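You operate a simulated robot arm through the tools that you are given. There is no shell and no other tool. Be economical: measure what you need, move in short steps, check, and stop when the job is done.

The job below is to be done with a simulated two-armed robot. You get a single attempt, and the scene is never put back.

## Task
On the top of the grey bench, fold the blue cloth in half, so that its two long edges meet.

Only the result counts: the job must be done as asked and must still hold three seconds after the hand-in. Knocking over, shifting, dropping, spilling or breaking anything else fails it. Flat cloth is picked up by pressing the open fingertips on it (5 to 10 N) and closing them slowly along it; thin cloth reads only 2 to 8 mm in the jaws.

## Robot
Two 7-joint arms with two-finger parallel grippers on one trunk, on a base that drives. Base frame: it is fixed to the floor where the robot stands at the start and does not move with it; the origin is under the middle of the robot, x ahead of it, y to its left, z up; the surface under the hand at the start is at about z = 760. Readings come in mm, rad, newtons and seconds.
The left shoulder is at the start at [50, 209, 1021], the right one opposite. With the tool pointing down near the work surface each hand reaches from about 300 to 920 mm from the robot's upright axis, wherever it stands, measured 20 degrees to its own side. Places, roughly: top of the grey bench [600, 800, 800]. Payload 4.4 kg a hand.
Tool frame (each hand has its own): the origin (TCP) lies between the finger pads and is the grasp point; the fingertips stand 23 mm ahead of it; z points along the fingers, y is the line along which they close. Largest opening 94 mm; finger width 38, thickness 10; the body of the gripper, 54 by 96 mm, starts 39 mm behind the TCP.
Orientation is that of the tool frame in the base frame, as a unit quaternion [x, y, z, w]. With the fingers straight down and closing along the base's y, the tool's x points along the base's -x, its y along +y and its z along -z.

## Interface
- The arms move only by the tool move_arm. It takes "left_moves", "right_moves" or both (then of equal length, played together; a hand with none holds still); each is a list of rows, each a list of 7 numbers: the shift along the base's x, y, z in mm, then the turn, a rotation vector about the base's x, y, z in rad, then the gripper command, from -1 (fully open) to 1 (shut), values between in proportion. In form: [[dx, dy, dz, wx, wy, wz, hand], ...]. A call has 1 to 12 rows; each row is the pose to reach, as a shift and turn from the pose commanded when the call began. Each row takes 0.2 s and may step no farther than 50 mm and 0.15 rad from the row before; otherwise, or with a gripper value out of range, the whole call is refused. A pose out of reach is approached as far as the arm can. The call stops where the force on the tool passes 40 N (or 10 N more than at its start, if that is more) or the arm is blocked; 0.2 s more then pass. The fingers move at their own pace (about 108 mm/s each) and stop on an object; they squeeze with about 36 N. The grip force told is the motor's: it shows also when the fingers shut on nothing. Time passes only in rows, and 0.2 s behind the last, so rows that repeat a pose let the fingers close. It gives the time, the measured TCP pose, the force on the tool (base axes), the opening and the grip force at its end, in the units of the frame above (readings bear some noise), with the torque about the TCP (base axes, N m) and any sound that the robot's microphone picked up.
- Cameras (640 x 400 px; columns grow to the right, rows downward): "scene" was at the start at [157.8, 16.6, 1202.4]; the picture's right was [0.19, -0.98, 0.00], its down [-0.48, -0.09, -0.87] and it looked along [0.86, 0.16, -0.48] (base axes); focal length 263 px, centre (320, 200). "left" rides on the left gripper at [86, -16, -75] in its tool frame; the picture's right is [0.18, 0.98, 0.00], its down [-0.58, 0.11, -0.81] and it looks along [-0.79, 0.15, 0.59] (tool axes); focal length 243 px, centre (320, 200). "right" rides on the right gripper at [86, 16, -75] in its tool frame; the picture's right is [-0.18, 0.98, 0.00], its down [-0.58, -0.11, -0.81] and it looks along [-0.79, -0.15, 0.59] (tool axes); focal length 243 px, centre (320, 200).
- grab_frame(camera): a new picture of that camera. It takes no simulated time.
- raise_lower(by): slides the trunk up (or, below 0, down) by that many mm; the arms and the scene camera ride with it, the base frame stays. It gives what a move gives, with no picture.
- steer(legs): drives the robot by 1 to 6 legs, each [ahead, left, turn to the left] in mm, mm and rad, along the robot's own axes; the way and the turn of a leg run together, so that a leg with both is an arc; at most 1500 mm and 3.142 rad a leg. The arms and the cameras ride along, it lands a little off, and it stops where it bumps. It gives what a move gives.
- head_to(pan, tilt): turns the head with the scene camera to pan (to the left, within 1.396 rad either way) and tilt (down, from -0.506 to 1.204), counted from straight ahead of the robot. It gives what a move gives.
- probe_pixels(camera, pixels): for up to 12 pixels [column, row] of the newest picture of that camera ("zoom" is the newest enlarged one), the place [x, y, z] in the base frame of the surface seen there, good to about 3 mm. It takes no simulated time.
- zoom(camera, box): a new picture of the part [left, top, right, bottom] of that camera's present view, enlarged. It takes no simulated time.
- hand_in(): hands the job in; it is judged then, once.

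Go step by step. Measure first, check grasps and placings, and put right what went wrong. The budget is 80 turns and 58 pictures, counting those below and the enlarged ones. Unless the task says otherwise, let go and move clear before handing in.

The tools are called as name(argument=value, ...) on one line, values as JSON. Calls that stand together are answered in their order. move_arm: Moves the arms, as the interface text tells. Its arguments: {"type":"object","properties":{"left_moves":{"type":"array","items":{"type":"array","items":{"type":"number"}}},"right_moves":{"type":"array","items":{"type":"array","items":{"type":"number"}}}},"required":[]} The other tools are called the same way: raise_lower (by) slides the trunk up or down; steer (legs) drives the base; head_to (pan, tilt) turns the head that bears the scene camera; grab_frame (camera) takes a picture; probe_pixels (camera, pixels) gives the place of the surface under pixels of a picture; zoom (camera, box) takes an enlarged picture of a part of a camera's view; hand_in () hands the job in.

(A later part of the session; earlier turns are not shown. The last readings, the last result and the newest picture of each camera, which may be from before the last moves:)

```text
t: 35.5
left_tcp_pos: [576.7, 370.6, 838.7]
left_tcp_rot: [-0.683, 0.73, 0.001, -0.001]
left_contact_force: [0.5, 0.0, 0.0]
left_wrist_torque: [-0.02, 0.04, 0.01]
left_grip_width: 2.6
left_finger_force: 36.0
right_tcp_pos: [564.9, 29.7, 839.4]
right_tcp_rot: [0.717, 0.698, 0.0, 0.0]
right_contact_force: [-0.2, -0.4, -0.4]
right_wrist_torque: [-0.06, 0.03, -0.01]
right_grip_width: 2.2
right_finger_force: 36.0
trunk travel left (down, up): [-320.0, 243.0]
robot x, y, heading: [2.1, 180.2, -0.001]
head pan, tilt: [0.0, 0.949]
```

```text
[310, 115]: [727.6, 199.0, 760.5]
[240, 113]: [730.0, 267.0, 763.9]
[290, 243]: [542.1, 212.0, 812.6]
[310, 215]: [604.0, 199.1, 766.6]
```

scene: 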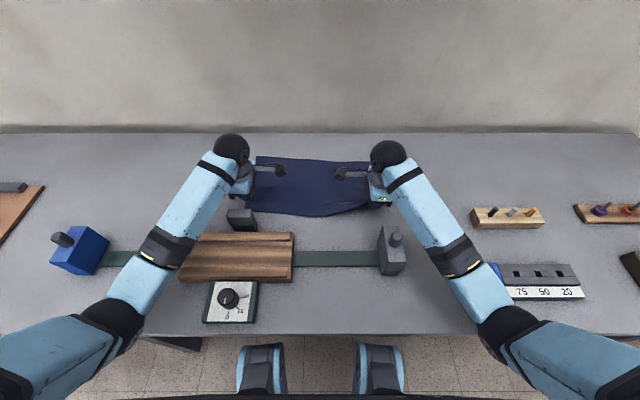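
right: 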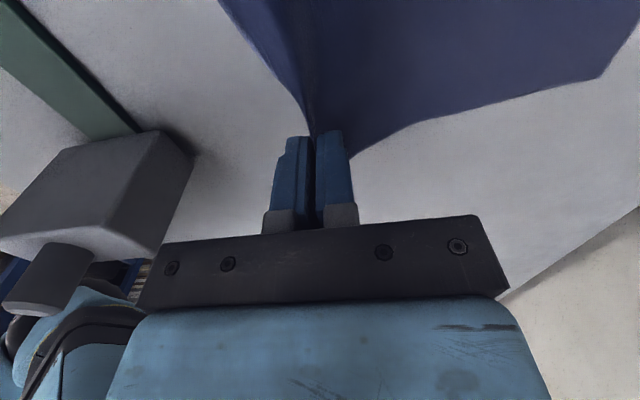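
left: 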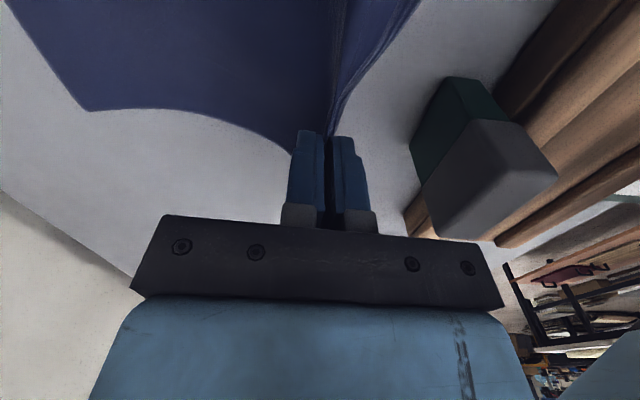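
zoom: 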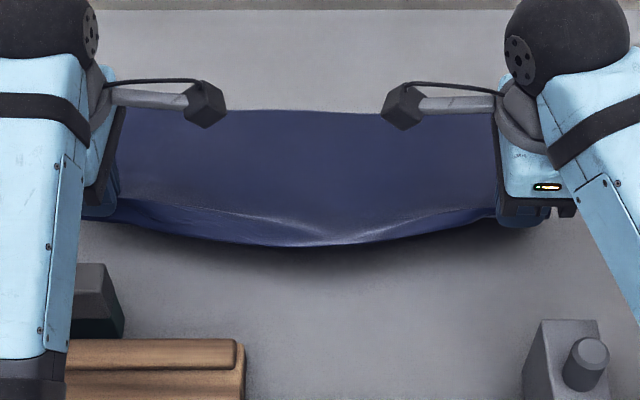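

The far edge now lies straight at x≈736 (y 4–399). I'll carry the near edge over in an arc, hands spread slightly, ending just above the far edge.

move_arm(left_moves=[[10, 2, 10, 0, 0, 0, 1], [25, 4, 20, 0, 0, 0, 1], [42, 4, 28, 0, 0, 0, 1], [60, 4, 34, 0, 0, 0, 1], [78, 4, 36, 0, 0, 0, 1], [96, 4, 34, 0, 0, 0, 1], [114, 4, 28, 0, 0, 0, 1], [130, 4, 18, 0, 0, 0, 1], [144, 4, 6, 0, 0, 0, 1], [156, 4, -8, 0, 0, 0, 1], [164, 4, -20, 0, 0, 0, 1], [164, 4, -20, 0, 0, 0, 1]], right_moves=[[12, -2, 10, 0, 0, 0, 1], [28, -4, 20, 0, 0, 0, 1], [47, -4, 28, 0, 0, 0, 1], [66, -4, 34, 0, 0, 0, 1], [85, -4, 36, 0, 0, 0, 1], [104, -4, 34, 0, 0, 0, 1], [123, -4, 28, 0, 0, 0, 1], [140, -4, 18, 0, 0, 0, 1], [155, -4, 6, 0, 0, 0, 1], [167, -4, -8, 0, 0, 0, 1], [175, -4, -20, 0, 0, 0, 1], [175, -4, -20, 0, 0, 0, 1]])

zoom(camera="scene", box=[204, 110, 428, 250])

grab_frame(camera="left")

grab_frame(camera="right")

```text
t: 38.1
left_tcp_pos: [742.1, 373.6, 817.5]
left_tcp_rot: [-0.683, 0.73, 0.0, 0.0]
left_contact_force: [0.7, 0.5, 0.2]
left_wrist_torque: [-0.05, -0.03, -0.01]
left_grip_width: 2.5
left_finger_force: 35.8
right_tcp_pos: [737.9, 26.9, 818.8]
right_tcp_rot: [0.717, 0.698, 0.0, 0.0]
right_contact_force: [-0.1, 0.0, 0.5]
right_wrist_torque: [-0.02, 0.0, -0.01]
right_grip_width: 2.5
right_finger_force: 35.9
trunk travel left (down, up): [-320.0, 243.0]
robot x, y, heading: [0.3, 177.5, -0.006]
head pan, tilt: [0.0, 0.949]
```

```text
2.86 times, centred on (316, 180) of scene
```

zoom: 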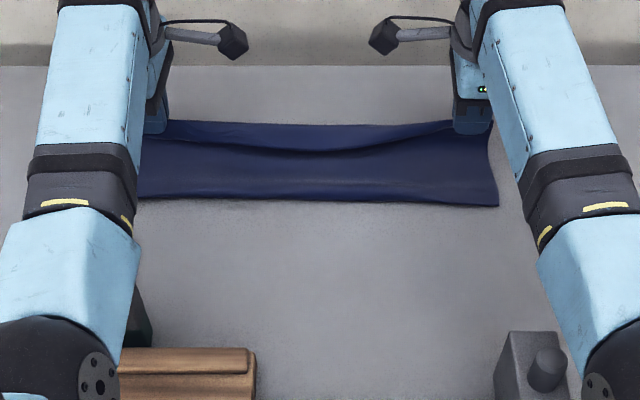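

```text
26 pictures are left
```

left: 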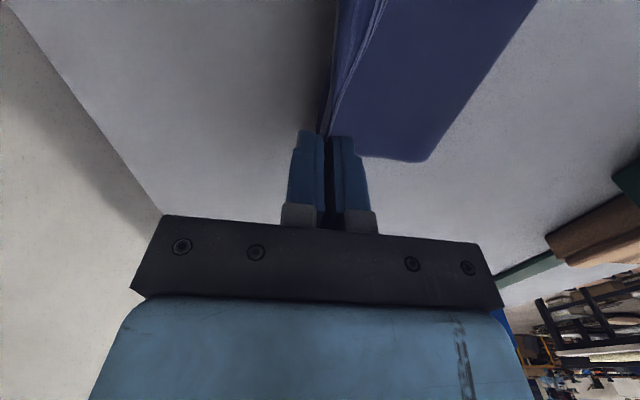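

```text
25 pictures are left
```

right: 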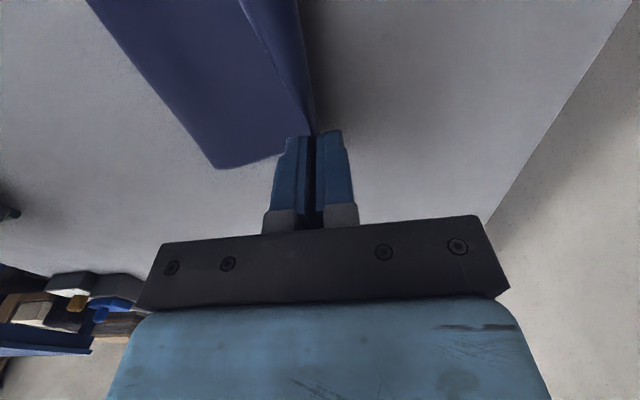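

The fold carried over, but the free flap beyond the pinch (band at y≈122–150 in the zoom) points back toward the robot. Folding the other way would lay it properly. So I'll lift the cloth to hang free, then lay its lower half moving away and bring the held edge back toward me.

move_arm(left_moves=[[0, 0, 20, 0, 0, 0, 1], [-5, 0, 45, 0, 0, 0, 1], [-15, 0, 75, 0, 0, 0, 1], [-30, 0, 105, 0, 0, 0, 1], [-50, 0, 135, 0, 0, 0, 1], [-70, 0, 165, 0, 0, 0, 1], [-90, 0, 185, 0, 0, 0, 1], [-110, 0, 190, 0, 0, 0, 1], [-120, 0, 190, 0, 0, 0, 1], [-120, 0, 190, 0, 0, 0, 1], [-120, 0, 190, 0, 0, 0, 1]], right_moves=[[0, 0, 20, 0, 0, 0, 1], [-5, 0, 45, 0, 0, 0, 1], [-15, 0, 75, 0, 0, 0, 1], [-30, 0, 105, 0, 0, 0, 1], [-50, 0, 135, 0, 0, 0, 1], [-70, 0, 165, 0, 0, 0, 1], [-90, 0, 185, 0, 0, 0, 1], [-110, 0, 190, 0, 0, 0, 1], [-117, 0, 190, 0, 0, 0, 1], [-117, 0, 190, 0, 0, 0, 1], [-117, 0, 190, 0, 0, 0, 1]])

grab_frame(camera="scene")

grab_frame(camera="left")

```text
t: 39.3
left_tcp_pos: [697.0, 393.8, 951.5]
left_tcp_rot: [-0.686, 0.727, 0.011, 0.01]
left_contact_force: [-0.1, -43.8, 0.2]
left_wrist_torque: [-0.94, -0.01, 0.04]
left_grip_width: 2.6
left_finger_force: 36.3
left hand out of reach, approached as far as the arm can: row 6
right_tcp_pos: [695.0, -6.1, 944.7]
right_tcp_rot: [0.723, 0.69, -0.016, 0.015]
right_contact_force: [0.4, 43.7, 0.8]
right_wrist_torque: [0.98, 0.02, 0.05]
right_grip_width: 2.7
right_finger_force: 36.0
right hand out of reach, approached as far as the arm can: row 6
trunk travel left (down, up): [-320.0, 243.0]
robot x, y, heading: [0.3, 177.8, -0.001]
head pan, tilt: [0.0, 0.949]
stopped in row 6 (left hand): the force on the tool passed its limit at 47 N (the readings are from after the stop); the commanded pose is now the measured one
```

```text
24 pictures are left
```

scene: 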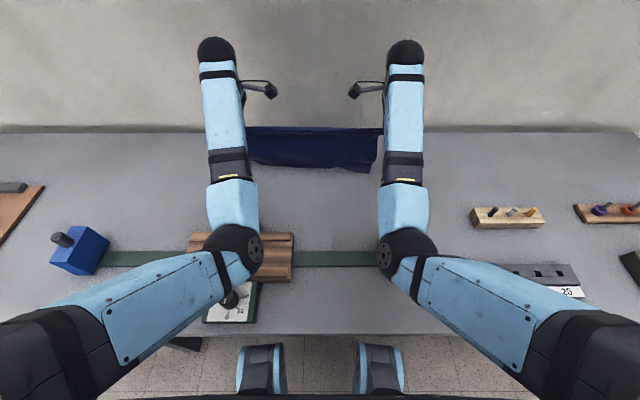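

```text
23 pictures are left
```

left: 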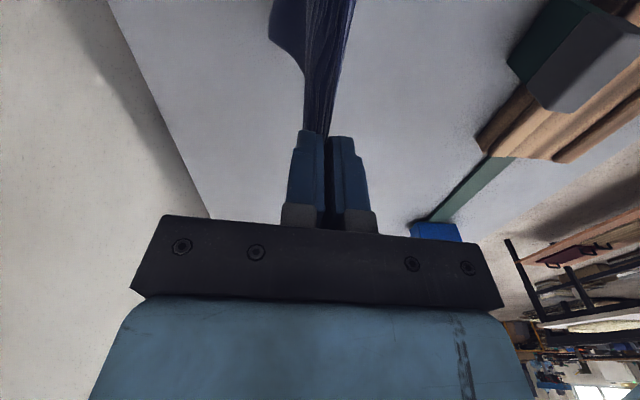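

The arms neared a joint limit and pulled apart (44 N). I'll bring the hands back together and lower slightly, then gain height with the trunk instead.

move_arm(left_moves=[[0, -8, -8, 0, 0, 0, 1], [0, -15, -20, 0, 0, 0, 1], [0, -20, -35, 0, 0, 0, 1], [0, -20, -45, 0, 0, 0, 1]], right_moves=[[0, 8, -8, 0, 0, 0, 1], [0, 15, -18, 0, 0, 0, 1], [0, 20, -28, 0, 0, 0, 1], [0, 30, -38, 0, 0, 0, 1]])

grab_frame(camera="left")

grab_frame(camera="right")

```text
t: 40.3
left_tcp_pos: [705.8, 401.0, 915.0]
left_tcp_rot: [-0.697, 0.717, 0.013, 0.027]
left_contact_force: [-0.4, -53.8, 0.4]
left_wrist_torque: [-1.18, 0.02, 0.02]
left_grip_width: 2.5
left_finger_force: 36.0
right_tcp_pos: [703.1, -13.9, 913.1]
right_tcp_rot: [0.736, 0.675, -0.025, 0.035]
right_contact_force: [0.0, 53.1, 1.1]
right_wrist_torque: [1.21, -0.01, 0.09]
right_grip_width: 2.4
right_finger_force: 36.1
trunk travel left (down, up): [-320.0, 243.0]
robot x, y, heading: [-0.0, 178.1, -0.003]
head pan, tilt: [0.0, 0.949]
```

```text
22 pictures are left
```

left: 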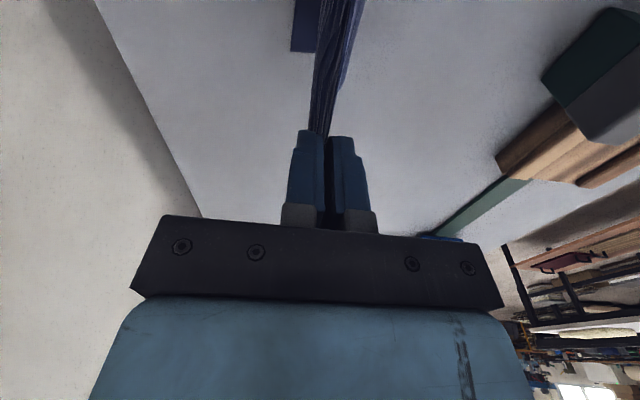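

```text
21 pictures are left
```

right: 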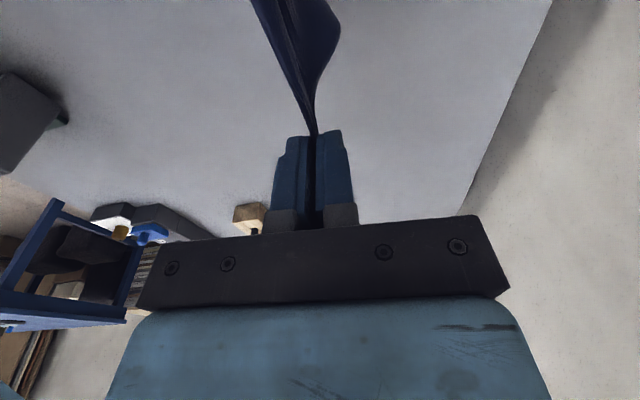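

The hands drifted further apart despite the command, with 54 N tension, so a joint is probably saturated. I'll move them back toward the earlier well-behaved pose: inward, lower and farther out.

move_arm(left_moves=[[5, -10, -10, 0, 0, 0, 1], [10, -20, -25, 0, 0, 0, 1], [15, -28, -40, 0, 0, 0, 1], [20, -30, -55, 0, 0, 0, 1], [20, -30, -60, 0, 0, 0, 1], [20, -30, -60, 0, 0, 0, 1]], right_moves=[[5, 10, -10, 0, 0, 0, 1], [10, 20, -25, 0, 0, 0, 1], [15, 30, -40, 0, 0, 0, 1], [20, 40, -55, 0, 0, 0, 1], [20, 40, -60, 0, 0, 0, 1], [20, 40, -60, 0, 0, 0, 1]])

grab_frame(camera="scene")

```text
t: 41.9
left_tcp_pos: [720.9, 394.7, 841.7]
left_tcp_rot: [-0.704, 0.709, 0.03, 0.028]
left_contact_force: [-0.3, -4.5, 0.3]
left_wrist_torque: [-0.1, 0.01, -0.03]
left_grip_width: 2.5
left_finger_force: 36.4
right_tcp_pos: [723.0, 5.1, 840.1]
right_tcp_rot: [0.741, 0.669, -0.038, 0.038]
right_contact_force: [0.1, 5.5, -0.2]
right_wrist_torque: [0.13, 0.0, 0.03]
right_grip_width: 2.0
right_finger_force: 36.4
trunk travel left (down, up): [-320.0, 243.0]
robot x, y, heading: [0.2, 176.6, 0.002]
head pan, tilt: [0.0, 0.949]
stopped in row 6 (left hand): the arm was blocked; the commanded pose is now the measured one
```

```text
20 pictures are left
```

scene: 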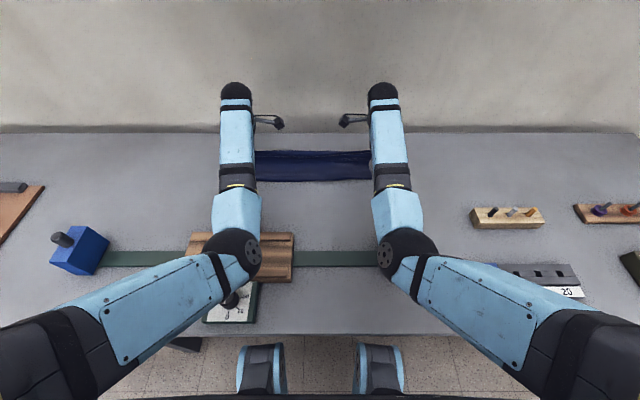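

Tension is down to 5 N and both grips hold. I'll use the trunk for height and the base for x, so the arms keep their configuration. Raising 165 mm.

raise_lower(by=165)

grab_frame(camera="scene")

```text
t: 43.8
left_tcp_pos: [720.5, 394.5, 1005.9]
left_tcp_rot: [-0.705, 0.708, 0.032, 0.028]
left_contact_force: [-0.6, -4.5, 0.3]
left_wrist_torque: [-0.14, -0.07, 0.03]
left_grip_width: 2.4
left_finger_force: 35.9
right_tcp_pos: [723.4, 6.0, 1003.4]
right_tcp_rot: [0.741, 0.669, -0.037, 0.037]
right_contact_force: [-0.2, 4.2, 0.3]
right_wrist_torque: [0.11, -0.03, 0.06]
right_grip_width: 2.1
right_finger_force: 36.0
trunk travel left (down, up): [-485.0, 78.0]
robot x, y, heading: [5.3, 174.4, -0.004]
head pan, tilt: [0.0, 0.949]
```

```text
19 pictures are left
```

scene: 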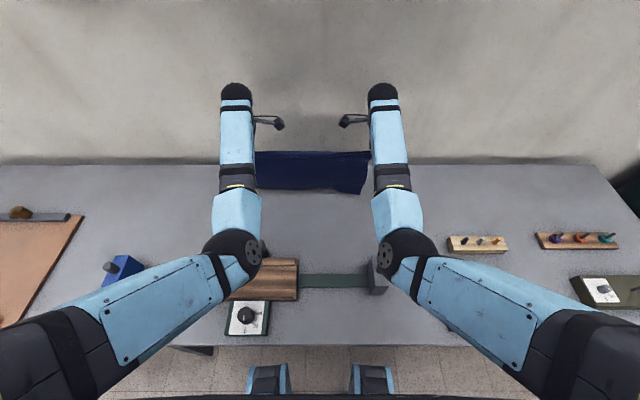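

The cloth now hangs between the hands. I'll probe its lower edge.

zoom(camera="scene", box=[230, 130, 390, 230])

probe_pixels(camera="zoom", pixels=[[120, 228], [230, 228], [330, 232], [430, 236], [525, 250], [320, 90], [320, 150]])

```text
4.00 times, centred on (310, 180) of scene
```

zoom: 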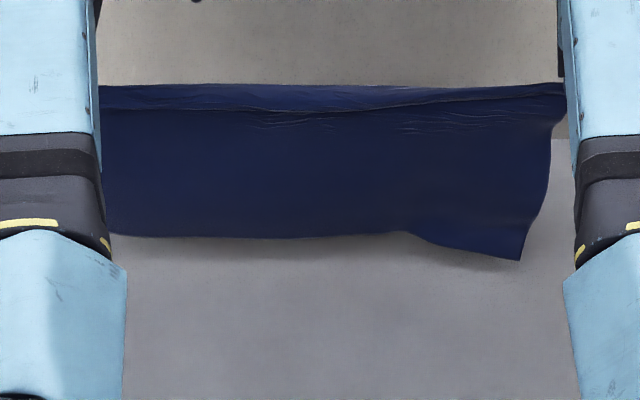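

```text
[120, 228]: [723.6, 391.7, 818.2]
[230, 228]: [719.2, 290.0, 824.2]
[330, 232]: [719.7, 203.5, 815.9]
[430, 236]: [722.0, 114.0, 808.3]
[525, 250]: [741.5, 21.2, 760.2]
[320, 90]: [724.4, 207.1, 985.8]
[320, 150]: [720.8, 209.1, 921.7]
```

It hangs well: body ≈170 mm below the fingertips, with a ~20 mm flap on the robot side as expected. I'll back the base 110 mm before laying it down.

steer(legs=[[-110, 0, 0]])

raise_lower(by=-55)

zoom(camera="scene", box=[230, 130, 390, 230])

probe_pixels(camera="zoom", pixels=[[120, 228], [230, 228], [330, 232], [430, 236], [525, 250], [320, 90], [320, 150]])

```text
t: 45.0
left_tcp_pos: [613.1, 394.7, 1004.5]
left_tcp_rot: [-0.703, 0.71, 0.031, 0.028]
left_contact_force: [-0.6, -4.1, -0.4]
left_wrist_torque: [-0.11, -0.05, -0.03]
left_grip_width: 2.3
left_finger_force: 36.5
right_tcp_pos: [616.2, 5.7, 1002.8]
right_tcp_rot: [0.742, 0.669, -0.038, 0.037]
right_contact_force: [0.1, 5.1, 0.2]
right_wrist_torque: [0.11, -0.03, 0.02]
right_grip_width: 2.2
right_finger_force: 36.2
trunk travel left (down, up): [-485.0, 78.0]
robot x, y, heading: [-105.8, 180.8, 0.002]
head pan, tilt: [0.0, 0.949]
```

```text
t: 45.9
left_tcp_pos: [613.7, 395.3, 951.8]
left_tcp_rot: [-0.704, 0.709, 0.031, 0.029]
left_contact_force: [0.3, -6.8, -0.1]
left_wrist_torque: [-0.15, -0.03, -0.01]
left_grip_width: 2.6
left_finger_force: 36.3
right_tcp_pos: [615.1, 4.5, 949.2]
right_tcp_rot: [0.742, 0.668, -0.039, 0.038]
right_contact_force: [0.7, 6.2, 0.1]
right_wrist_torque: [0.18, 0.02, 0.01]
right_grip_width: 2.3
right_finger_force: 36.2
trunk travel left (down, up): [-430.0, 133.0]
robot x, y, heading: [-109.5, 181.2, -0.007]
head pan, tilt: [0.0, 0.949]
```

```text
4.00 times, centred on (310, 180) of scene
```

zoom: 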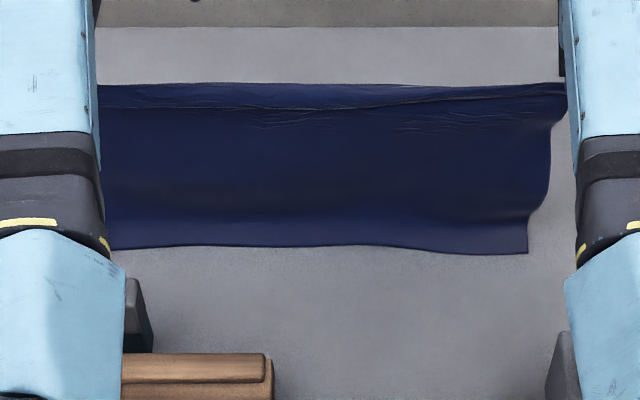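

```text
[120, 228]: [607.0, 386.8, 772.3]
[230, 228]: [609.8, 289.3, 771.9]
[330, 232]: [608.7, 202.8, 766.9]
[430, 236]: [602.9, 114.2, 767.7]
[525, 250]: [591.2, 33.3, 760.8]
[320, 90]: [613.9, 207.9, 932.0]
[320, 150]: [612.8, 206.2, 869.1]
```

The lower edge has touched down with ~20 mm lying toward me (x≈590). I'll keep lowering and driving ahead alternately to lay the lower half.

raise_lower(by=-30)

steer(legs=[[28, 0, 0]])

raise_lower(by=-35)

steer(legs=[[30, 0, 0]])

zoom(camera="scene", box=[230, 130, 390, 230])

probe_pixels(camera="zoom", pixels=[[140, 240], [230, 240], [330, 240], [430, 245], [525, 250], [320, 90], [320, 150], [320, 200]])

```text
t: 46.7
left_tcp_pos: [611.9, 395.6, 921.8]
left_tcp_rot: [-0.704, 0.709, 0.031, 0.028]
left_contact_force: [0.7, -6.4, 0.0]
left_wrist_torque: [-0.14, -0.01, -0.01]
left_grip_width: 2.6
left_finger_force: 36.3
right_tcp_pos: [616.3, 5.7, 919.7]
right_tcp_rot: [0.741, 0.669, -0.038, 0.037]
right_contact_force: [-0.4, 6.5, -0.3]
right_wrist_torque: [0.14, -0.02, 0.03]
right_grip_width: 2.2
right_finger_force: 35.9
trunk travel left (down, up): [-400.0, 163.0]
robot x, y, heading: [-103.4, 178.0, -0.002]
head pan, tilt: [0.0, 0.949]
```

```text
t: 47.5
left_tcp_pos: [640.4, 395.8, 921.0]
left_tcp_rot: [-0.704, 0.709, 0.031, 0.029]
left_contact_force: [0.3, -5.9, -0.5]
left_wrist_torque: [-0.14, -0.02, -0.01]
left_grip_width: 2.6
left_finger_force: 36.0
right_tcp_pos: [643.4, 4.9, 918.5]
right_tcp_rot: [0.741, 0.669, -0.038, 0.038]
right_contact_force: [0.2, 5.6, -0.1]
right_wrist_torque: [0.16, -0.02, 0.01]
right_grip_width: 2.3
right_finger_force: 35.8
trunk travel left (down, up): [-400.0, 163.0]
robot x, y, heading: [-78.0, 178.0, 0.0]
head pan, tilt: [0.0, 0.949]
```

```text
t: 48.3
left_tcp_pos: [640.3, 396.1, 887.2]
left_tcp_rot: [-0.705, 0.708, 0.032, 0.029]
left_contact_force: [0.5, -6.9, -0.7]
left_wrist_torque: [-0.15, -0.02, -0.01]
left_grip_width: 2.5
left_finger_force: 36.5
right_tcp_pos: [643.8, 5.3, 883.6]
right_tcp_rot: [0.742, 0.668, -0.038, 0.038]
right_contact_force: [0.1, 7.2, 0.4]
right_wrist_torque: [0.19, -0.02, -0.02]
right_grip_width: 2.3
right_finger_force: 35.9
trunk travel left (down, up): [-365.0, 198.0]
robot x, y, heading: [-77.2, 181.3, -0.003]
head pan, tilt: [0.0, 0.949]
```

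```text
t: 49.1
left_tcp_pos: [671.6, 394.9, 885.4]
left_tcp_rot: [-0.704, 0.709, 0.032, 0.029]
left_contact_force: [-0.4, -6.6, -0.5]
left_wrist_torque: [-0.15, 0.04, -0.03]
left_grip_width: 2.4
left_finger_force: 36.1
right_tcp_pos: [675.0, 5.4, 884.7]
right_tcp_rot: [0.741, 0.669, -0.037, 0.037]
right_contact_force: [0.0, 6.8, -0.2]
right_wrist_torque: [0.17, 0.01, 0.0]
right_grip_width: 2.1
right_finger_force: 35.4
trunk travel left (down, up): [-365.0, 198.0]
robot x, y, heading: [-49.0, 175.4, -0.007]
head pan, tilt: [0.0, 0.949]
```

```text
4.00 times, centred on (310, 180) of scene
```

zoom: 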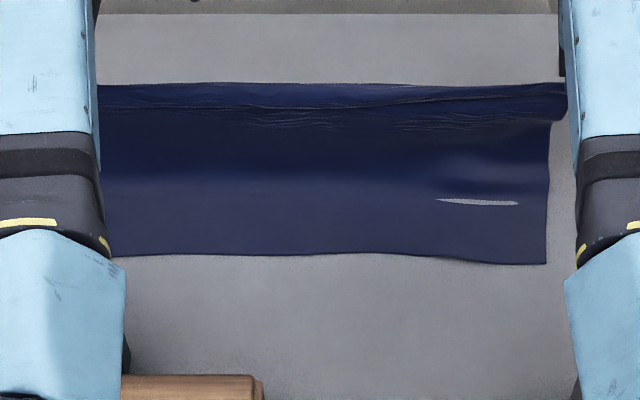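

```text
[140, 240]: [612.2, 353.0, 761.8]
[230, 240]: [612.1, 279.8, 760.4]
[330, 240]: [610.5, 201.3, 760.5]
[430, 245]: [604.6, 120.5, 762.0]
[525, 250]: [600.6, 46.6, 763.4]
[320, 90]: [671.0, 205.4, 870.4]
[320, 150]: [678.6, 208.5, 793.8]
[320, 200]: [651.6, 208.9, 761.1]
```

The lower half is laid from x≈597 to ≈675. One more step ahead brings the hands over the fold line, then back toward me in an arc.

raise_lower(by=-22)

steer(legs=[[24, 0, 0]])

raise_lower(by=-12)

steer(legs=[[-40, 0, 0]])

raise_lower(by=-25)

zoom(camera="scene", box=[230, 130, 390, 230])

probe_pixels(camera="zoom", pixels=[[140, 240], [230, 240], [330, 240], [430, 245], [525, 250], [320, 90], [320, 150], [320, 200]])

```text
t: 49.8
left_tcp_pos: [670.8, 395.6, 864.2]
left_tcp_rot: [-0.704, 0.709, 0.031, 0.029]
left_contact_force: [1.0, -7.6, 0.3]
left_wrist_torque: [-0.18, -0.06, 0.0]
left_grip_width: 2.6
left_finger_force: 36.5
right_tcp_pos: [673.2, 3.2, 861.0]
right_tcp_rot: [0.742, 0.668, -0.037, 0.038]
right_contact_force: [-0.7, 7.3, 0.2]
right_wrist_torque: [0.23, -0.01, 0.05]
right_grip_width: 2.1
right_finger_force: 35.5
trunk travel left (down, up): [-343.0, 220.0]
robot x, y, heading: [-52.4, 178.8, -0.004]
head pan, tilt: [0.0, 0.949]
```

```text
t: 50.6
left_tcp_pos: [695.2, 396.5, 864.6]
left_tcp_rot: [-0.704, 0.709, 0.032, 0.028]
left_contact_force: [0.6, -7.3, 0.0]
left_wrist_torque: [-0.16, 0.0, -0.01]
left_grip_width: 2.4
left_finger_force: 35.8
right_tcp_pos: [697.8, 4.6, 861.3]
right_tcp_rot: [0.742, 0.668, -0.038, 0.038]
right_contact_force: [0.1, 8.3, 0.1]
right_wrist_torque: [0.15, 0.01, 0.04]
right_grip_width: 2.2
right_finger_force: 35.8
trunk travel left (down, up): [-343.0, 220.0]
robot x, y, heading: [-21.3, 175.0, 0.005]
head pan, tilt: [0.0, 0.949]
```

```text
t: 51.2
left_tcp_pos: [693.8, 396.9, 852.2]
left_tcp_rot: [-0.704, 0.709, 0.031, 0.03]
left_contact_force: [0.0, -8.1, -0.4]
left_wrist_torque: [-0.16, -0.02, 0.0]
left_grip_width: 2.5
left_finger_force: 36.4
right_tcp_pos: [697.5, 5.8, 850.2]
right_tcp_rot: [0.743, 0.668, -0.037, 0.038]
right_contact_force: [-0.4, 7.8, 0.3]
right_wrist_torque: [0.2, -0.01, 0.06]
right_grip_width: 2.3
right_finger_force: 36.0
trunk travel left (down, up): [-331.0, 232.0]
robot x, y, heading: [-25.7, 175.9, 0.0]
head pan, tilt: [0.0, 0.949]
```

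```text
t: 52.1
left_tcp_pos: [654.2, 395.7, 853.7]
left_tcp_rot: [-0.704, 0.709, 0.031, 0.03]
left_contact_force: [-1.0, -8.4, -0.2]
left_wrist_torque: [-0.19, -0.03, -0.01]
left_grip_width: 2.5
left_finger_force: 36.3
right_tcp_pos: [656.8, 4.2, 851.0]
right_tcp_rot: [0.742, 0.668, -0.038, 0.038]
right_contact_force: [-1.1, 8.3, 0.3]
right_wrist_torque: [0.21, -0.01, -0.03]
right_grip_width: 2.5
right_finger_force: 35.6
trunk travel left (down, up): [-331.0, 232.0]
robot x, y, heading: [-64.5, 176.2, -0.001]
head pan, tilt: [0.0, 0.949]
```

```text
t: 52.8
left_tcp_pos: [654.4, 396.2, 827.5]
left_tcp_rot: [-0.704, 0.709, 0.032, 0.029]
left_contact_force: [-0.4, -8.5, -1.2]
left_wrist_torque: [-0.21, -0.02, -0.03]
left_grip_width: 2.5
left_finger_force: 36.1
right_tcp_pos: [657.7, 4.7, 825.7]
right_tcp_rot: [0.742, 0.668, -0.037, 0.037]
right_contact_force: [1.2, 10.1, 0.0]
right_wrist_torque: [0.16, -0.04, 0.02]
right_grip_width: 2.3
right_finger_force: 36.3
trunk travel left (down, up): [-306.0, 257.0]
robot x, y, heading: [-66.7, 176.1, 0.001]
head pan, tilt: [0.0, 0.949]
```

```text
4.00 times, centred on (310, 180) of scene
```

zoom: 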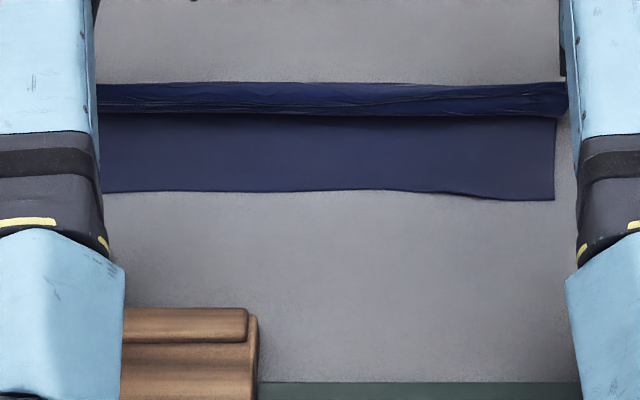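

```text
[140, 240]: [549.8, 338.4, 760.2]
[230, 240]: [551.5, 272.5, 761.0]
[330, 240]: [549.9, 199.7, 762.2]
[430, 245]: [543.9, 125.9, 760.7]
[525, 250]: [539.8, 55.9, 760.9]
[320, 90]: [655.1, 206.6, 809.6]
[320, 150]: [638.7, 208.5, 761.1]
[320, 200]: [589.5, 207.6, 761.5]
```

The top layer is coming back over; the bottom free edge runs x≈597 (left) to 589 (right). I'll continue back and down.

steer(legs=[[-20, 0, 0]])

raise_lower(by=-22)

zoom(camera="scene", box=[230, 110, 390, 210])

probe_pixels(camera="zoom", pixels=[[120, 230], [320, 230], [540, 230], [120, 200], [320, 200], [540, 200], [320, 175], [320, 250]])

```text
t: 53.6
left_tcp_pos: [634.9, 395.9, 826.3]
left_tcp_rot: [-0.704, 0.709, 0.031, 0.029]
left_contact_force: [-0.1, -8.6, 0.4]
left_wrist_torque: [-0.21, 0.05, 0.01]
left_grip_width: 2.6
left_finger_force: 35.9
right_tcp_pos: [636.2, 4.0, 825.4]
right_tcp_rot: [0.742, 0.668, -0.037, 0.039]
right_contact_force: [-0.3, 8.6, 0.4]
right_wrist_torque: [0.22, 0.0, -0.02]
right_grip_width: 2.1
right_finger_force: 36.2
trunk travel left (down, up): [-306.0, 257.0]
robot x, y, heading: [-82.4, 178.1, -0.004]
head pan, tilt: [0.0, 0.949]
```

```text
t: 54.3
left_tcp_pos: [634.5, 396.4, 805.7]
left_tcp_rot: [-0.704, 0.708, 0.032, 0.029]
left_contact_force: [0.5, -8.0, -0.8]
left_wrist_torque: [-0.21, 0.0, 0.0]
left_grip_width: 2.6
left_finger_force: 36.2
right_tcp_pos: [637.2, 5.0, 805.9]
right_tcp_rot: [0.742, 0.668, -0.037, 0.038]
right_contact_force: [-1.0, 7.5, 0.5]
right_wrist_torque: [0.19, 0.01, 0.03]
right_grip_width: 2.1
right_finger_force: 36.4
trunk travel left (down, up): [-284.0, 279.0]
robot x, y, heading: [-86.2, 176.7, -0.0]
head pan, tilt: [0.0, 0.949]
```

```text
4.00 times, centred on (310, 160) of scene
```

zoom: 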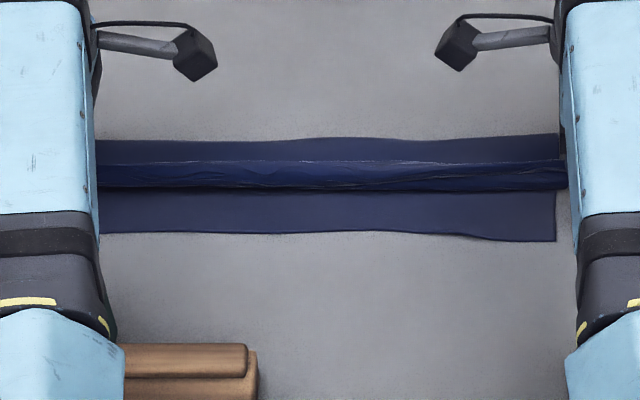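

```text
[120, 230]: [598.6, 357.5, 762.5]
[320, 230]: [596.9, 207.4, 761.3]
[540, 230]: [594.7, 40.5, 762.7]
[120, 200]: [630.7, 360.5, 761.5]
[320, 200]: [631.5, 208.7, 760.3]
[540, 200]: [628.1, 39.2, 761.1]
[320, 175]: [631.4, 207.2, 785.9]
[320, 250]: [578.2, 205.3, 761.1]
```

The fold line is at about x≈700 and the held edge is at x≈635 just above. I'll go 8 mm back and down close to contact.

steer(legs=[[-9, 0, 0]])

raise_lower(by=-15)

move_arm(left_moves=[[0, -2, 0, 0, 0, 0, 1], [0, -4, 0, 0, 0, 0, 1]], right_moves=[[0, 2, 0, 0, 0, 0, 1], [0, 4, 0, 0, 0, 0, 1]])

```text
t: 55.0
left_tcp_pos: [624.8, 396.1, 805.9]
left_tcp_rot: [-0.704, 0.709, 0.03, 0.028]
left_contact_force: [0.1, -9.1, -0.3]
left_wrist_torque: [-0.23, 0.01, -0.02]
left_grip_width: 2.4
left_finger_force: 36.3
right_tcp_pos: [626.8, 4.6, 802.4]
right_tcp_rot: [0.742, 0.668, -0.039, 0.039]
right_contact_force: [-0.5, 7.8, 0.0]
right_wrist_torque: [0.19, 0.02, 0.05]
right_grip_width: 2.3
right_finger_force: 36.0
trunk travel left (down, up): [-284.0, 279.0]
robot x, y, heading: [-94.2, 181.3, -0.001]
head pan, tilt: [0.0, 0.949]
```

```text
t: 55.7
left_tcp_pos: [621.3, 398.7, 797.9]
left_tcp_rot: [-0.704, 0.709, 0.026, 0.032]
left_contact_force: [0.6, -8.2, -0.3]
left_wrist_torque: [-0.17, 0.01, -0.03]
left_grip_width: 2.6
left_finger_force: 36.6
right_tcp_pos: [628.5, 7.7, 809.8]
right_tcp_rot: [0.742, 0.668, -0.028, 0.049]
right_contact_force: [-0.2, 6.1, -0.6]
right_wrist_torque: [0.14, 0.03, 0.03]
right_grip_width: 2.1
right_finger_force: 36.2
trunk travel left (down, up): [-269.0, 294.0]
robot x, y, heading: [-90.6, 179.9, -0.002]
head pan, tilt: [0.0, 0.949]
```

```text
t: 56.3
left_tcp_pos: [620.1, 397.8, 797.1]
left_tcp_rot: [-0.705, 0.708, 0.028, 0.032]
left_contact_force: [0.7, -7.0, 0.7]
left_wrist_torque: [-0.2, -0.02, -0.02]
left_grip_width: 2.7
left_finger_force: 35.7
right_tcp_pos: [628.5, 7.3, 808.6]
right_tcp_rot: [0.744, 0.666, -0.029, 0.052]
right_contact_force: [0.4, 7.1, 0.5]
right_wrist_torque: [0.16, -0.02, -0.01]
right_grip_width: 2.3
right_finger_force: 36.2
trunk travel left (down, up): [-269.0, 294.0]
robot x, y, heading: [-92.4, 179.8, -0.002]
head pan, tilt: [0.0, 0.949]
```

The trunk went down 15 mm but the hands didn't follow, so an elbow may be resting on the rig. I'll raise back at once and look.

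raise_lower(by=15)

grab_frame(camera="scene")

```text
t: 56.9
left_tcp_pos: [626.6, 395.9, 803.6]
left_tcp_rot: [-0.705, 0.708, 0.031, 0.031]
left_contact_force: [-0.1, -7.3, -0.2]
left_wrist_torque: [-0.17, -0.02, -0.02]
left_grip_width: 2.2
left_finger_force: 35.6
right_tcp_pos: [630.7, 3.9, 804.2]
right_tcp_rot: [0.743, 0.667, -0.038, 0.04]
right_contact_force: [-0.2, 7.3, 0.5]
right_wrist_torque: [0.16, 0.0, 0.01]
right_grip_width: 2.0
right_finger_force: 36.0
trunk travel left (down, up): [-284.0, 279.0]
robot x, y, heading: [-92.4, 180.8, -0.004]
head pan, tilt: [0.0, 0.949]
```

```text
13 pictures are left
```

scene: 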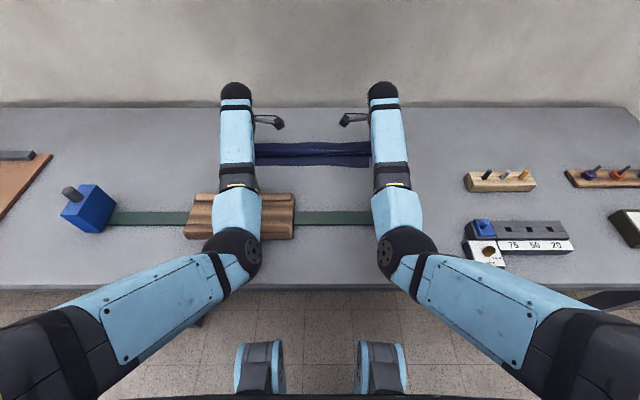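

The right forearm sits over the right-hand post, so I won't go lower here. The tips are only ~18 mm above the bench; I'll open now and let the edge drop, then rise.

move_arm(left_moves=[[0, 0, 0, 0, 0, 0, 0.7], [0, 0, 0, 0, 0, 0, 0.6], [0, 0, 0, 0, 0, 0, 0.5], [0, 0, 0, 0, 0, 0, 0.4], [0, 0, 0, 0, 0, 0, 0.4]], right_moves=[[0, 0, 0, 0, 0, 0, 0.7], [0, 0, 0, 0, 0, 0, 0.6], [0, 0, 0, 0, 0, 0, 0.5], [0, 0, 0, 0, 0, 0, 0.4], [0, 0, 0, 0, 0, 0, 0.4]])

raise_lower(by=120)

zoom(camera="scene", box=[180, 100, 436, 260])

```text
t: 58.1
left_tcp_pos: [626.1, 395.8, 806.2]
left_tcp_rot: [-0.705, 0.708, 0.031, 0.03]
left_contact_force: [0.2, 0.2, 0.6]
left_wrist_torque: [0.01, -0.02, -0.03]
left_grip_width: 28.2
left_finger_force: 0.0
right_tcp_pos: [627.7, 3.1, 803.5]
right_tcp_rot: [0.743, 0.667, -0.041, 0.041]
right_contact_force: [0.7, -0.3, -0.4]
right_wrist_torque: [0.0, 0.02, 0.04]
right_grip_width: 28.4
right_finger_force: 0.1
trunk travel left (down, up): [-284.0, 279.0]
robot x, y, heading: [-92.4, 179.4, -0.004]
head pan, tilt: [0.0, 0.949]
```

```text
t: 59.6
left_tcp_pos: [625.4, 396.3, 924.7]
left_tcp_rot: [-0.705, 0.708, 0.033, 0.03]
left_contact_force: [0.3, 0.0, -0.7]
left_wrist_torque: [-0.02, -0.03, -0.01]
left_grip_width: 28.4
left_finger_force: 0.1
right_tcp_pos: [629.4, 2.7, 920.8]
right_tcp_rot: [0.744, 0.666, -0.041, 0.04]
right_contact_force: [0.5, 0.2, -0.1]
right_wrist_torque: [0.02, -0.05, -0.01]
right_grip_width: 28.2
right_finger_force: 0.1
trunk travel left (down, up): [-404.0, 159.0]
robot x, y, heading: [-90.0, 177.8, -0.005]
head pan, tilt: [0.0, 0.949]
```

```text
2.50 times, centred on (308, 180) of scene
```

zoom: 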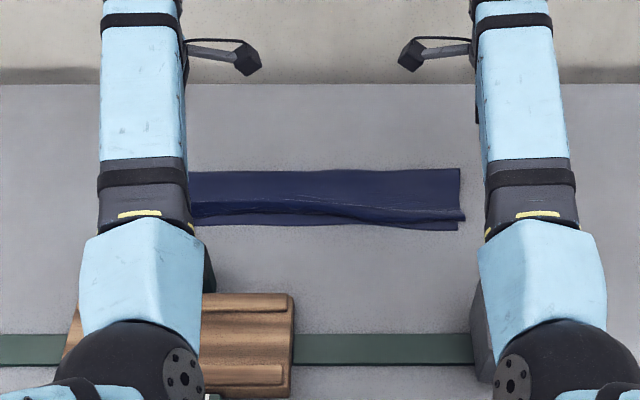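

Released; the top edge lies a bit short of the bottom edge. I'll swing the hands outward so I can see the whole cloth.

move_arm(left_moves=[[0, 40, 10, 0, 0, 0, 0.4], [0, 80, 20, 0, 0, 0, 0.4], [0, 120, 30, 0, 0, 0, 0.4], [0, 150, 30, 0, 0, 0, 0.4], [0, 150, 30, 0, 0, 0, 0.4]], right_moves=[[0, -40, 10, 0, 0, 0, 0.4], [0, -80, 20, 0, 0, 0, 0.4], [0, -120, 30, 0, 0, 0, 0.4], [0, -150, 30, 0, 0, 0, 0.4], [0, -150, 30, 0, 0, 0, 0.4]])

zoom(camera="scene", box=[212, 125, 404, 245])

```text
t: 60.8
left_tcp_pos: [623.4, 544.1, 954.2]
left_tcp_rot: [-0.704, 0.709, 0.032, 0.029]
left_contact_force: [-0.4, -0.7, 0.1]
left_wrist_torque: [0.01, 0.01, 0.01]
left_grip_width: 28.0
left_finger_force: 0.1
right_tcp_pos: [627.0, -142.2, 951.9]
right_tcp_rot: [0.742, 0.668, -0.038, 0.038]
right_contact_force: [0.2, -0.4, 0.3]
right_wrist_torque: [-0.01, 0.0, -0.03]
right_grip_width: 28.3
right_finger_force: 0.0
trunk travel left (down, up): [-404.0, 159.0]
robot x, y, heading: [-93.5, 177.0, -0.001]
head pan, tilt: [0.0, 0.949]
```

```text
3.33 times, centred on (308, 185) of scene
```

zoom: 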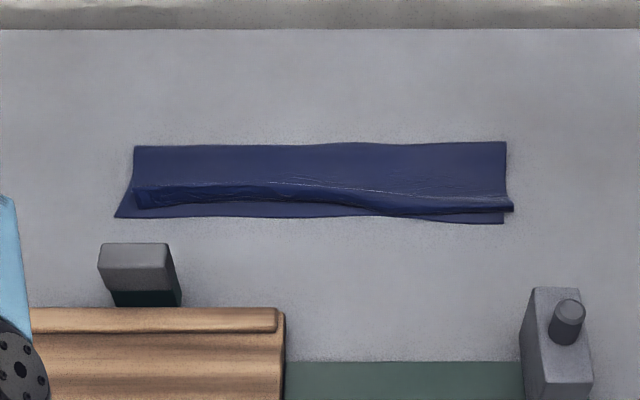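

I'll measure the fold line, bottom edge, top edge and the posts.

probe_pixels(camera="zoom", pixels=[[140, 150], [320, 147], [500, 145], [120, 214], [320, 215], [498, 220], [142, 204], [230, 205], [340, 207], [505, 209], [138, 258], [568, 318]])

zoom(camera="scene", box=[240, 155, 320, 205])

zoom(camera="scene", box=[300, 155, 380, 205])

```text
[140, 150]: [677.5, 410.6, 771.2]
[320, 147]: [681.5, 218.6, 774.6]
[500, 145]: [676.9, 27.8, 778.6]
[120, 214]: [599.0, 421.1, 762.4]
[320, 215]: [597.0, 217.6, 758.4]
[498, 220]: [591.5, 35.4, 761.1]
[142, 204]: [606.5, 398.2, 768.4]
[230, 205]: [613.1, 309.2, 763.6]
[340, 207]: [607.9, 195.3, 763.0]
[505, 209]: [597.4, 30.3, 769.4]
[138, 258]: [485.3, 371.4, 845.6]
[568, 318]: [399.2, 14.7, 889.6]
```

```text
8.00 times, centred on (280, 180) of scene
```

zoom: 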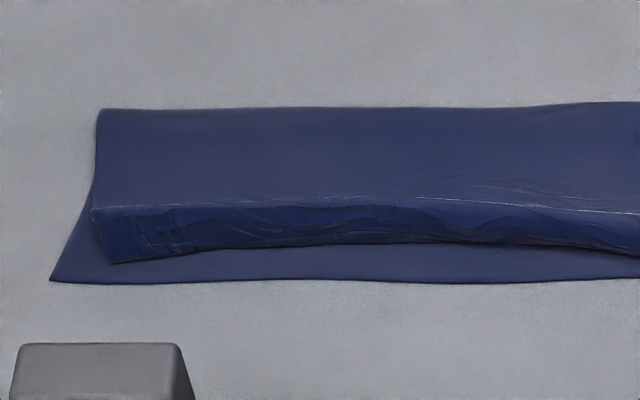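

```text
8.00 times, centred on (340, 180) of scene
```

zoom: 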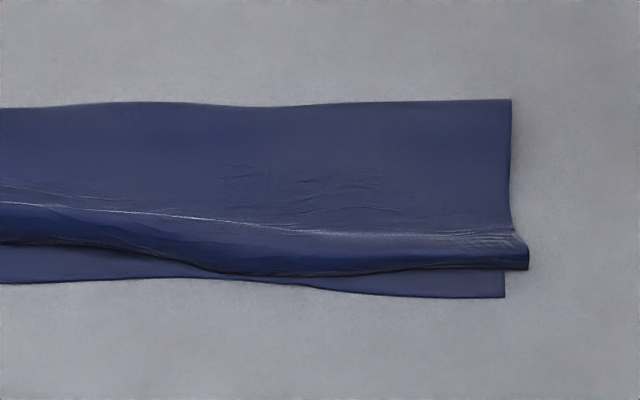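

The top flap's edge (x≈606 left, 613 middle, 597 right) is within ~8–16 mm of the bottom edge (599/597/591), but it's curled and the fold is puffy (z≈775). I'll flatten it. First I'll raise up for elbow clearance and turn the hands back to neutral.

raise_lower(by=100)

move_arm(left_moves=[[0, 0, 0, 0, 0, -0.13, 0.4], [0, 0, 0, 0, 0, -0.26, 0.4], [0, 0, 0, 0, 0, -0.39, 0.4], [0, 0, 0, 0, 0, -0.52, 0.4], [0, 0, 0, 0, 0, -0.65, 0.4], [0, 0, 0, 0, 0, -0.78, 0.4], [0, 0, 0, 0, 0, -0.91, 0.4], [0, 0, 0, 0, 0, -1.04, 0.4], [0, 0, 0, 0, 0, -1.17, 0.4], [0, 0, 0, 0, 0, -1.3, 0.4], [0, 0, 0, 0, 0, -1.43, 0.4], [0, 0, 0, 0, 0, -1.56, 0.4]], right_moves=[[0, 0, 0, 0, 0, 0.139, 0.4], [0, 0, 0, 0, 0, 0.279, 0.4], [0, 0, 0, 0, 0, 0.418, 0.4], [0, 0, 0, 0, 0, 0.557, 0.4], [0, 0, 0, 0, 0, 0.697, 0.4], [0, 0, 0, 0, 0, 0.836, 0.4], [0, 0, 0, 0, 0, 0.975, 0.4], [0, 0, 0, 0, 0, 1.115, 0.4], [0, 0, 0, 0, 0, 1.254, 0.4], [0, 0, 0, 0, 0, 1.393, 0.4], [0, 0, 0, 0, 0, 1.533, 0.4], [0, 0, 0, 0, 0, 1.672, 0.4]])

steer(legs=[[60, 0, 0]])

```text
t: 62.1
left_tcp_pos: [624.4, 545.1, 1052.5]
left_tcp_rot: [-0.704, 0.709, 0.031, 0.029]
left_contact_force: [0.5, -0.1, 1.0]
left_wrist_torque: [0.0, 0.03, 0.04]
left_grip_width: 28.3
left_finger_force: 0.0
right_tcp_pos: [627.0, -142.5, 1053.0]
right_tcp_rot: [0.742, 0.669, -0.038, 0.037]
right_contact_force: [0.3, 0.4, -0.2]
right_wrist_torque: [0.02, 0.01, 0.0]
right_grip_width: 28.3
right_finger_force: 0.0
trunk travel left (down, up): [-504.0, 59.0]
robot x, y, heading: [-92.0, 182.0, -0.001]
head pan, tilt: [0.0, 0.949]
```

```text
t: 64.7
left_tcp_pos: [625.1, 543.4, 1053.0]
left_tcp_rot: [0.0, 0.999, 0.001, 0.044]
left_contact_force: [0.4, 0.6, -0.2]
left_wrist_torque: [0.02, 0.01, -0.01]
left_grip_width: 28.2
left_finger_force: 0.1
right_tcp_pos: [626.4, -143.2, 1051.8]
right_tcp_rot: [0.001, 0.999, 0.003, 0.053]
right_contact_force: [-0.6, -0.3, 0.7]
right_wrist_torque: [0.0, 0.01, 0.0]
right_grip_width: 28.1
right_finger_force: 0.1
trunk travel left (down, up): [-504.0, 59.0]
robot x, y, heading: [-95.0, 176.9, -0.001]
head pan, tilt: [0.0, 0.949]
```

```text
t: 65.7
left_tcp_pos: [682.2, 544.3, 1052.9]
left_tcp_rot: [-0.002, 0.999, 0.002, 0.043]
left_contact_force: [0.4, -0.4, -0.4]
left_wrist_torque: [0.01, 0.0, 0.04]
left_grip_width: 28.3
left_finger_force: 0.0
right_tcp_pos: [685.6, -141.7, 1052.2]
right_tcp_rot: [0.002, 0.999, 0.002, 0.053]
right_contact_force: [-0.3, -0.8, -0.6]
right_wrist_torque: [0.01, 0.02, 0.02]
right_grip_width: 28.1
right_finger_force: 0.0
trunk travel left (down, up): [-504.0, 59.0]
robot x, y, heading: [-33.9, 181.6, -0.001]
head pan, tilt: [0.0, 0.949]
```

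Both hands are neutral apart from a small tilt. I'll straighten it, then bring the hands above the two ends of the top flap, stopping ~15 mm above the cloth.

move_arm(left_moves=[[-20, -40, 0, 0, 0.03, 0, 0.4], [-40, -80, 0, 0, 0.06, 0, 0.4], [-54, -120, 0, 0, 0.088, 0, 0.4], [-54, -155, -20, 0, 0.088, 0, 0.4], [-54, -176, -60, 0, 0.088, 0, 0.4], [-54, -176, -105, 0, 0.088, 0, 0.4], [-54, -176, -150, 0, 0.088, 0, 0.4], [-54, -176, -195, 0, 0.088, 0, 0.4], [-54, -176, -235, 0, 0.088, 0, 0.4], [-54, -176, -248, 0, 0.088, 0, 0.4], [-54, -176, -248, 0, 0.088, 0, 0.4]], right_moves=[[-20, 40, 0, 0, 0.035, 0, 0.4], [-40, 80, 0, 0, 0.07, 0, 0.4], [-63, 120, 0, 0, 0.106, 0, 0.4], [-63, 160, -20, 0, 0.106, 0, 0.4], [-63, 197, -50, 0, 0.106, 0, 0.4], [-63, 197, -95, 0, 0.106, 0, 0.4], [-63, 197, -140, 0, 0.106, 0, 0.4], [-63, 197, -185, 0, 0.106, 0, 0.4], [-63, 197, -230, 0, 0.106, 0, 0.4], [-63, 197, -248, 0, 0.106, 0, 0.4], [-63, 197, -248, 0, 0.106, 0, 0.4]])

grab_frame(camera="scene")

```text
t: 68.1
left_tcp_pos: [628.2, 369.6, 805.5]
left_tcp_rot: [-0.002, 1.0, 0.002, -0.002]
left_contact_force: [0.4, 0.0, 0.1]
left_wrist_torque: [0.01, 0.0, -0.02]
left_grip_width: 28.3
left_finger_force: 0.1
right_tcp_pos: [623.8, 54.3, 805.5]
right_tcp_rot: [0.002, 1.0, 0.002, 0.001]
right_contact_force: [-0.1, 0.5, -0.1]
right_wrist_torque: [0.0, -0.02, 0.03]
right_grip_width: 28.0
right_finger_force: 0.0
trunk travel left (down, up): [-504.0, 59.0]
robot x, y, heading: [-40.1, 180.6, -0.001]
head pan, tilt: [0.0, 0.949]
```

```text
8 pictures are left
```

scene: 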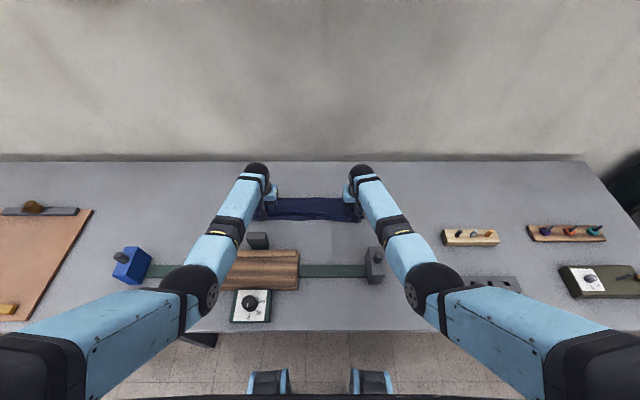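

Forearms are clear of the posts. I'll lower until the tips touch the top layer lightly.

move_arm(left_moves=[[0, 0, -10, 0, 0, 0, 0.4], [0, 0, -16, 0, 0, 0, 0.4], [0, 0, -18, 0, 0, 0, 0.4], [0, 0, -18.5, 0, 0, 0, 0.4], [0, 0, -18.5, 0, 0, 0, 0.4]], right_moves=[[0, 0, -10, 0, 0, 0, 0.4], [0, 0, -16, 0, 0, 0, 0.4], [0, 0, -18, 0, 0, 0, 0.4], [0, 0, -18.5, 0, 0, 0, 0.4], [0, 0, -18.5, 0, 0, 0, 0.4]])

```text
t: 69.3
left_tcp_pos: [628.9, 369.1, 786.6]
left_tcp_rot: [-0.002, 1.0, 0.002, -0.001]
left_contact_force: [-0.4, -0.7, 0.5]
left_wrist_torque: [0.0, 0.01, 0.02]
left_grip_width: 28.2
left_finger_force: 0.0
right_tcp_pos: [622.9, 54.4, 786.6]
right_tcp_rot: [0.002, 1.0, 0.002, 0.001]
right_contact_force: [-1.0, -0.6, 1.6]
right_wrist_torque: [-0.01, 0.02, -0.01]
right_grip_width: 28.2
right_finger_force: 0.0
trunk travel left (down, up): [-504.0, 59.0]
robot x, y, heading: [-33.9, 177.3, -0.002]
head pan, tilt: [0.0, 0.949]
```

Contact is just beginning. I'll press about 1 mm more and drag the top layer gently toward me and slightly left, then lift straight up.

move_arm(left_moves=[[0, 0, -1.2, 0, 0, 0, 0.4], [-2, 3, -1.4, 0, 0, 0, 0.4], [-4, 6, -1.4, 0, 0, 0, 0.4], [-7, 9, -1.4, 0, 0, 0, 0.4], [-10, 12, -1.4, 0, 0, 0, 0.4], [-10, 12, -1.4, 0, 0, 0, 0.4]], right_moves=[[0, 0, -0.8, 0, 0, 0, 0.4], [-2, 3, -1, 0, 0, 0, 0.4], [-4, 6, -1, 0, 0, 0, 0.4], [-6, 9, -1, 0, 0, 0, 0.4], [-8, 12, -1, 0, 0, 0, 0.4], [-8, 12, -1, 0, 0, 0, 0.4]])

move_arm(left_moves=[[0, 0, 20, 0, 0, 0, 0.4], [0, 40, 60, 0, 0, 0, 0.4], [0, 85, 80, 0, 0, 0, 0.4], [0, 85, 80, 0, 0, 0, 0.4]], right_moves=[[0, 0, 20, 0, 0, 0, 0.4], [0, -40, 60, 0, 0, 0, 0.4], [0, -85, 80, 0, 0, 0, 0.4], [0, -85, 80, 0, 0, 0, 0.4]])

zoom(camera="scene", box=[244, 173, 372, 253])

```text
t: 70.7
left_tcp_pos: [618.2, 380.2, 787.4]
left_tcp_rot: [-0.003, 1.0, 0.002, 0.0]
left_contact_force: [1.4, -1.6, 7.1]
left_wrist_torque: [-0.06, 0.06, 0.04]
left_grip_width: 28.3
left_finger_force: 0.0
right_tcp_pos: [613.8, 67.0, 786.7]
right_tcp_rot: [0.001, 1.0, 0.002, 0.002]
right_contact_force: [0.5, -1.5, 10.3]
right_wrist_torque: [-0.19, 0.12, 0.03]
right_grip_width: 28.4
right_finger_force: 0.4
trunk travel left (down, up): [-504.0, 59.0]
robot x, y, heading: [-33.4, 178.6, -0.003]
head pan, tilt: [0.0, 0.949]
```

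```text
refused: row 2 steps farther than a row can; nothing moved
```

```text
5.00 times, centred on (308, 213) of scene
```

zoom: 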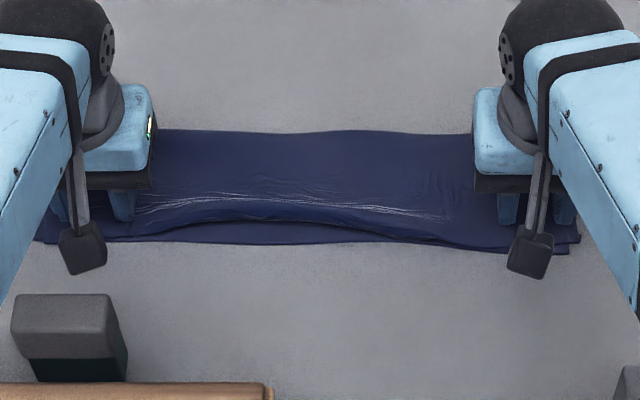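

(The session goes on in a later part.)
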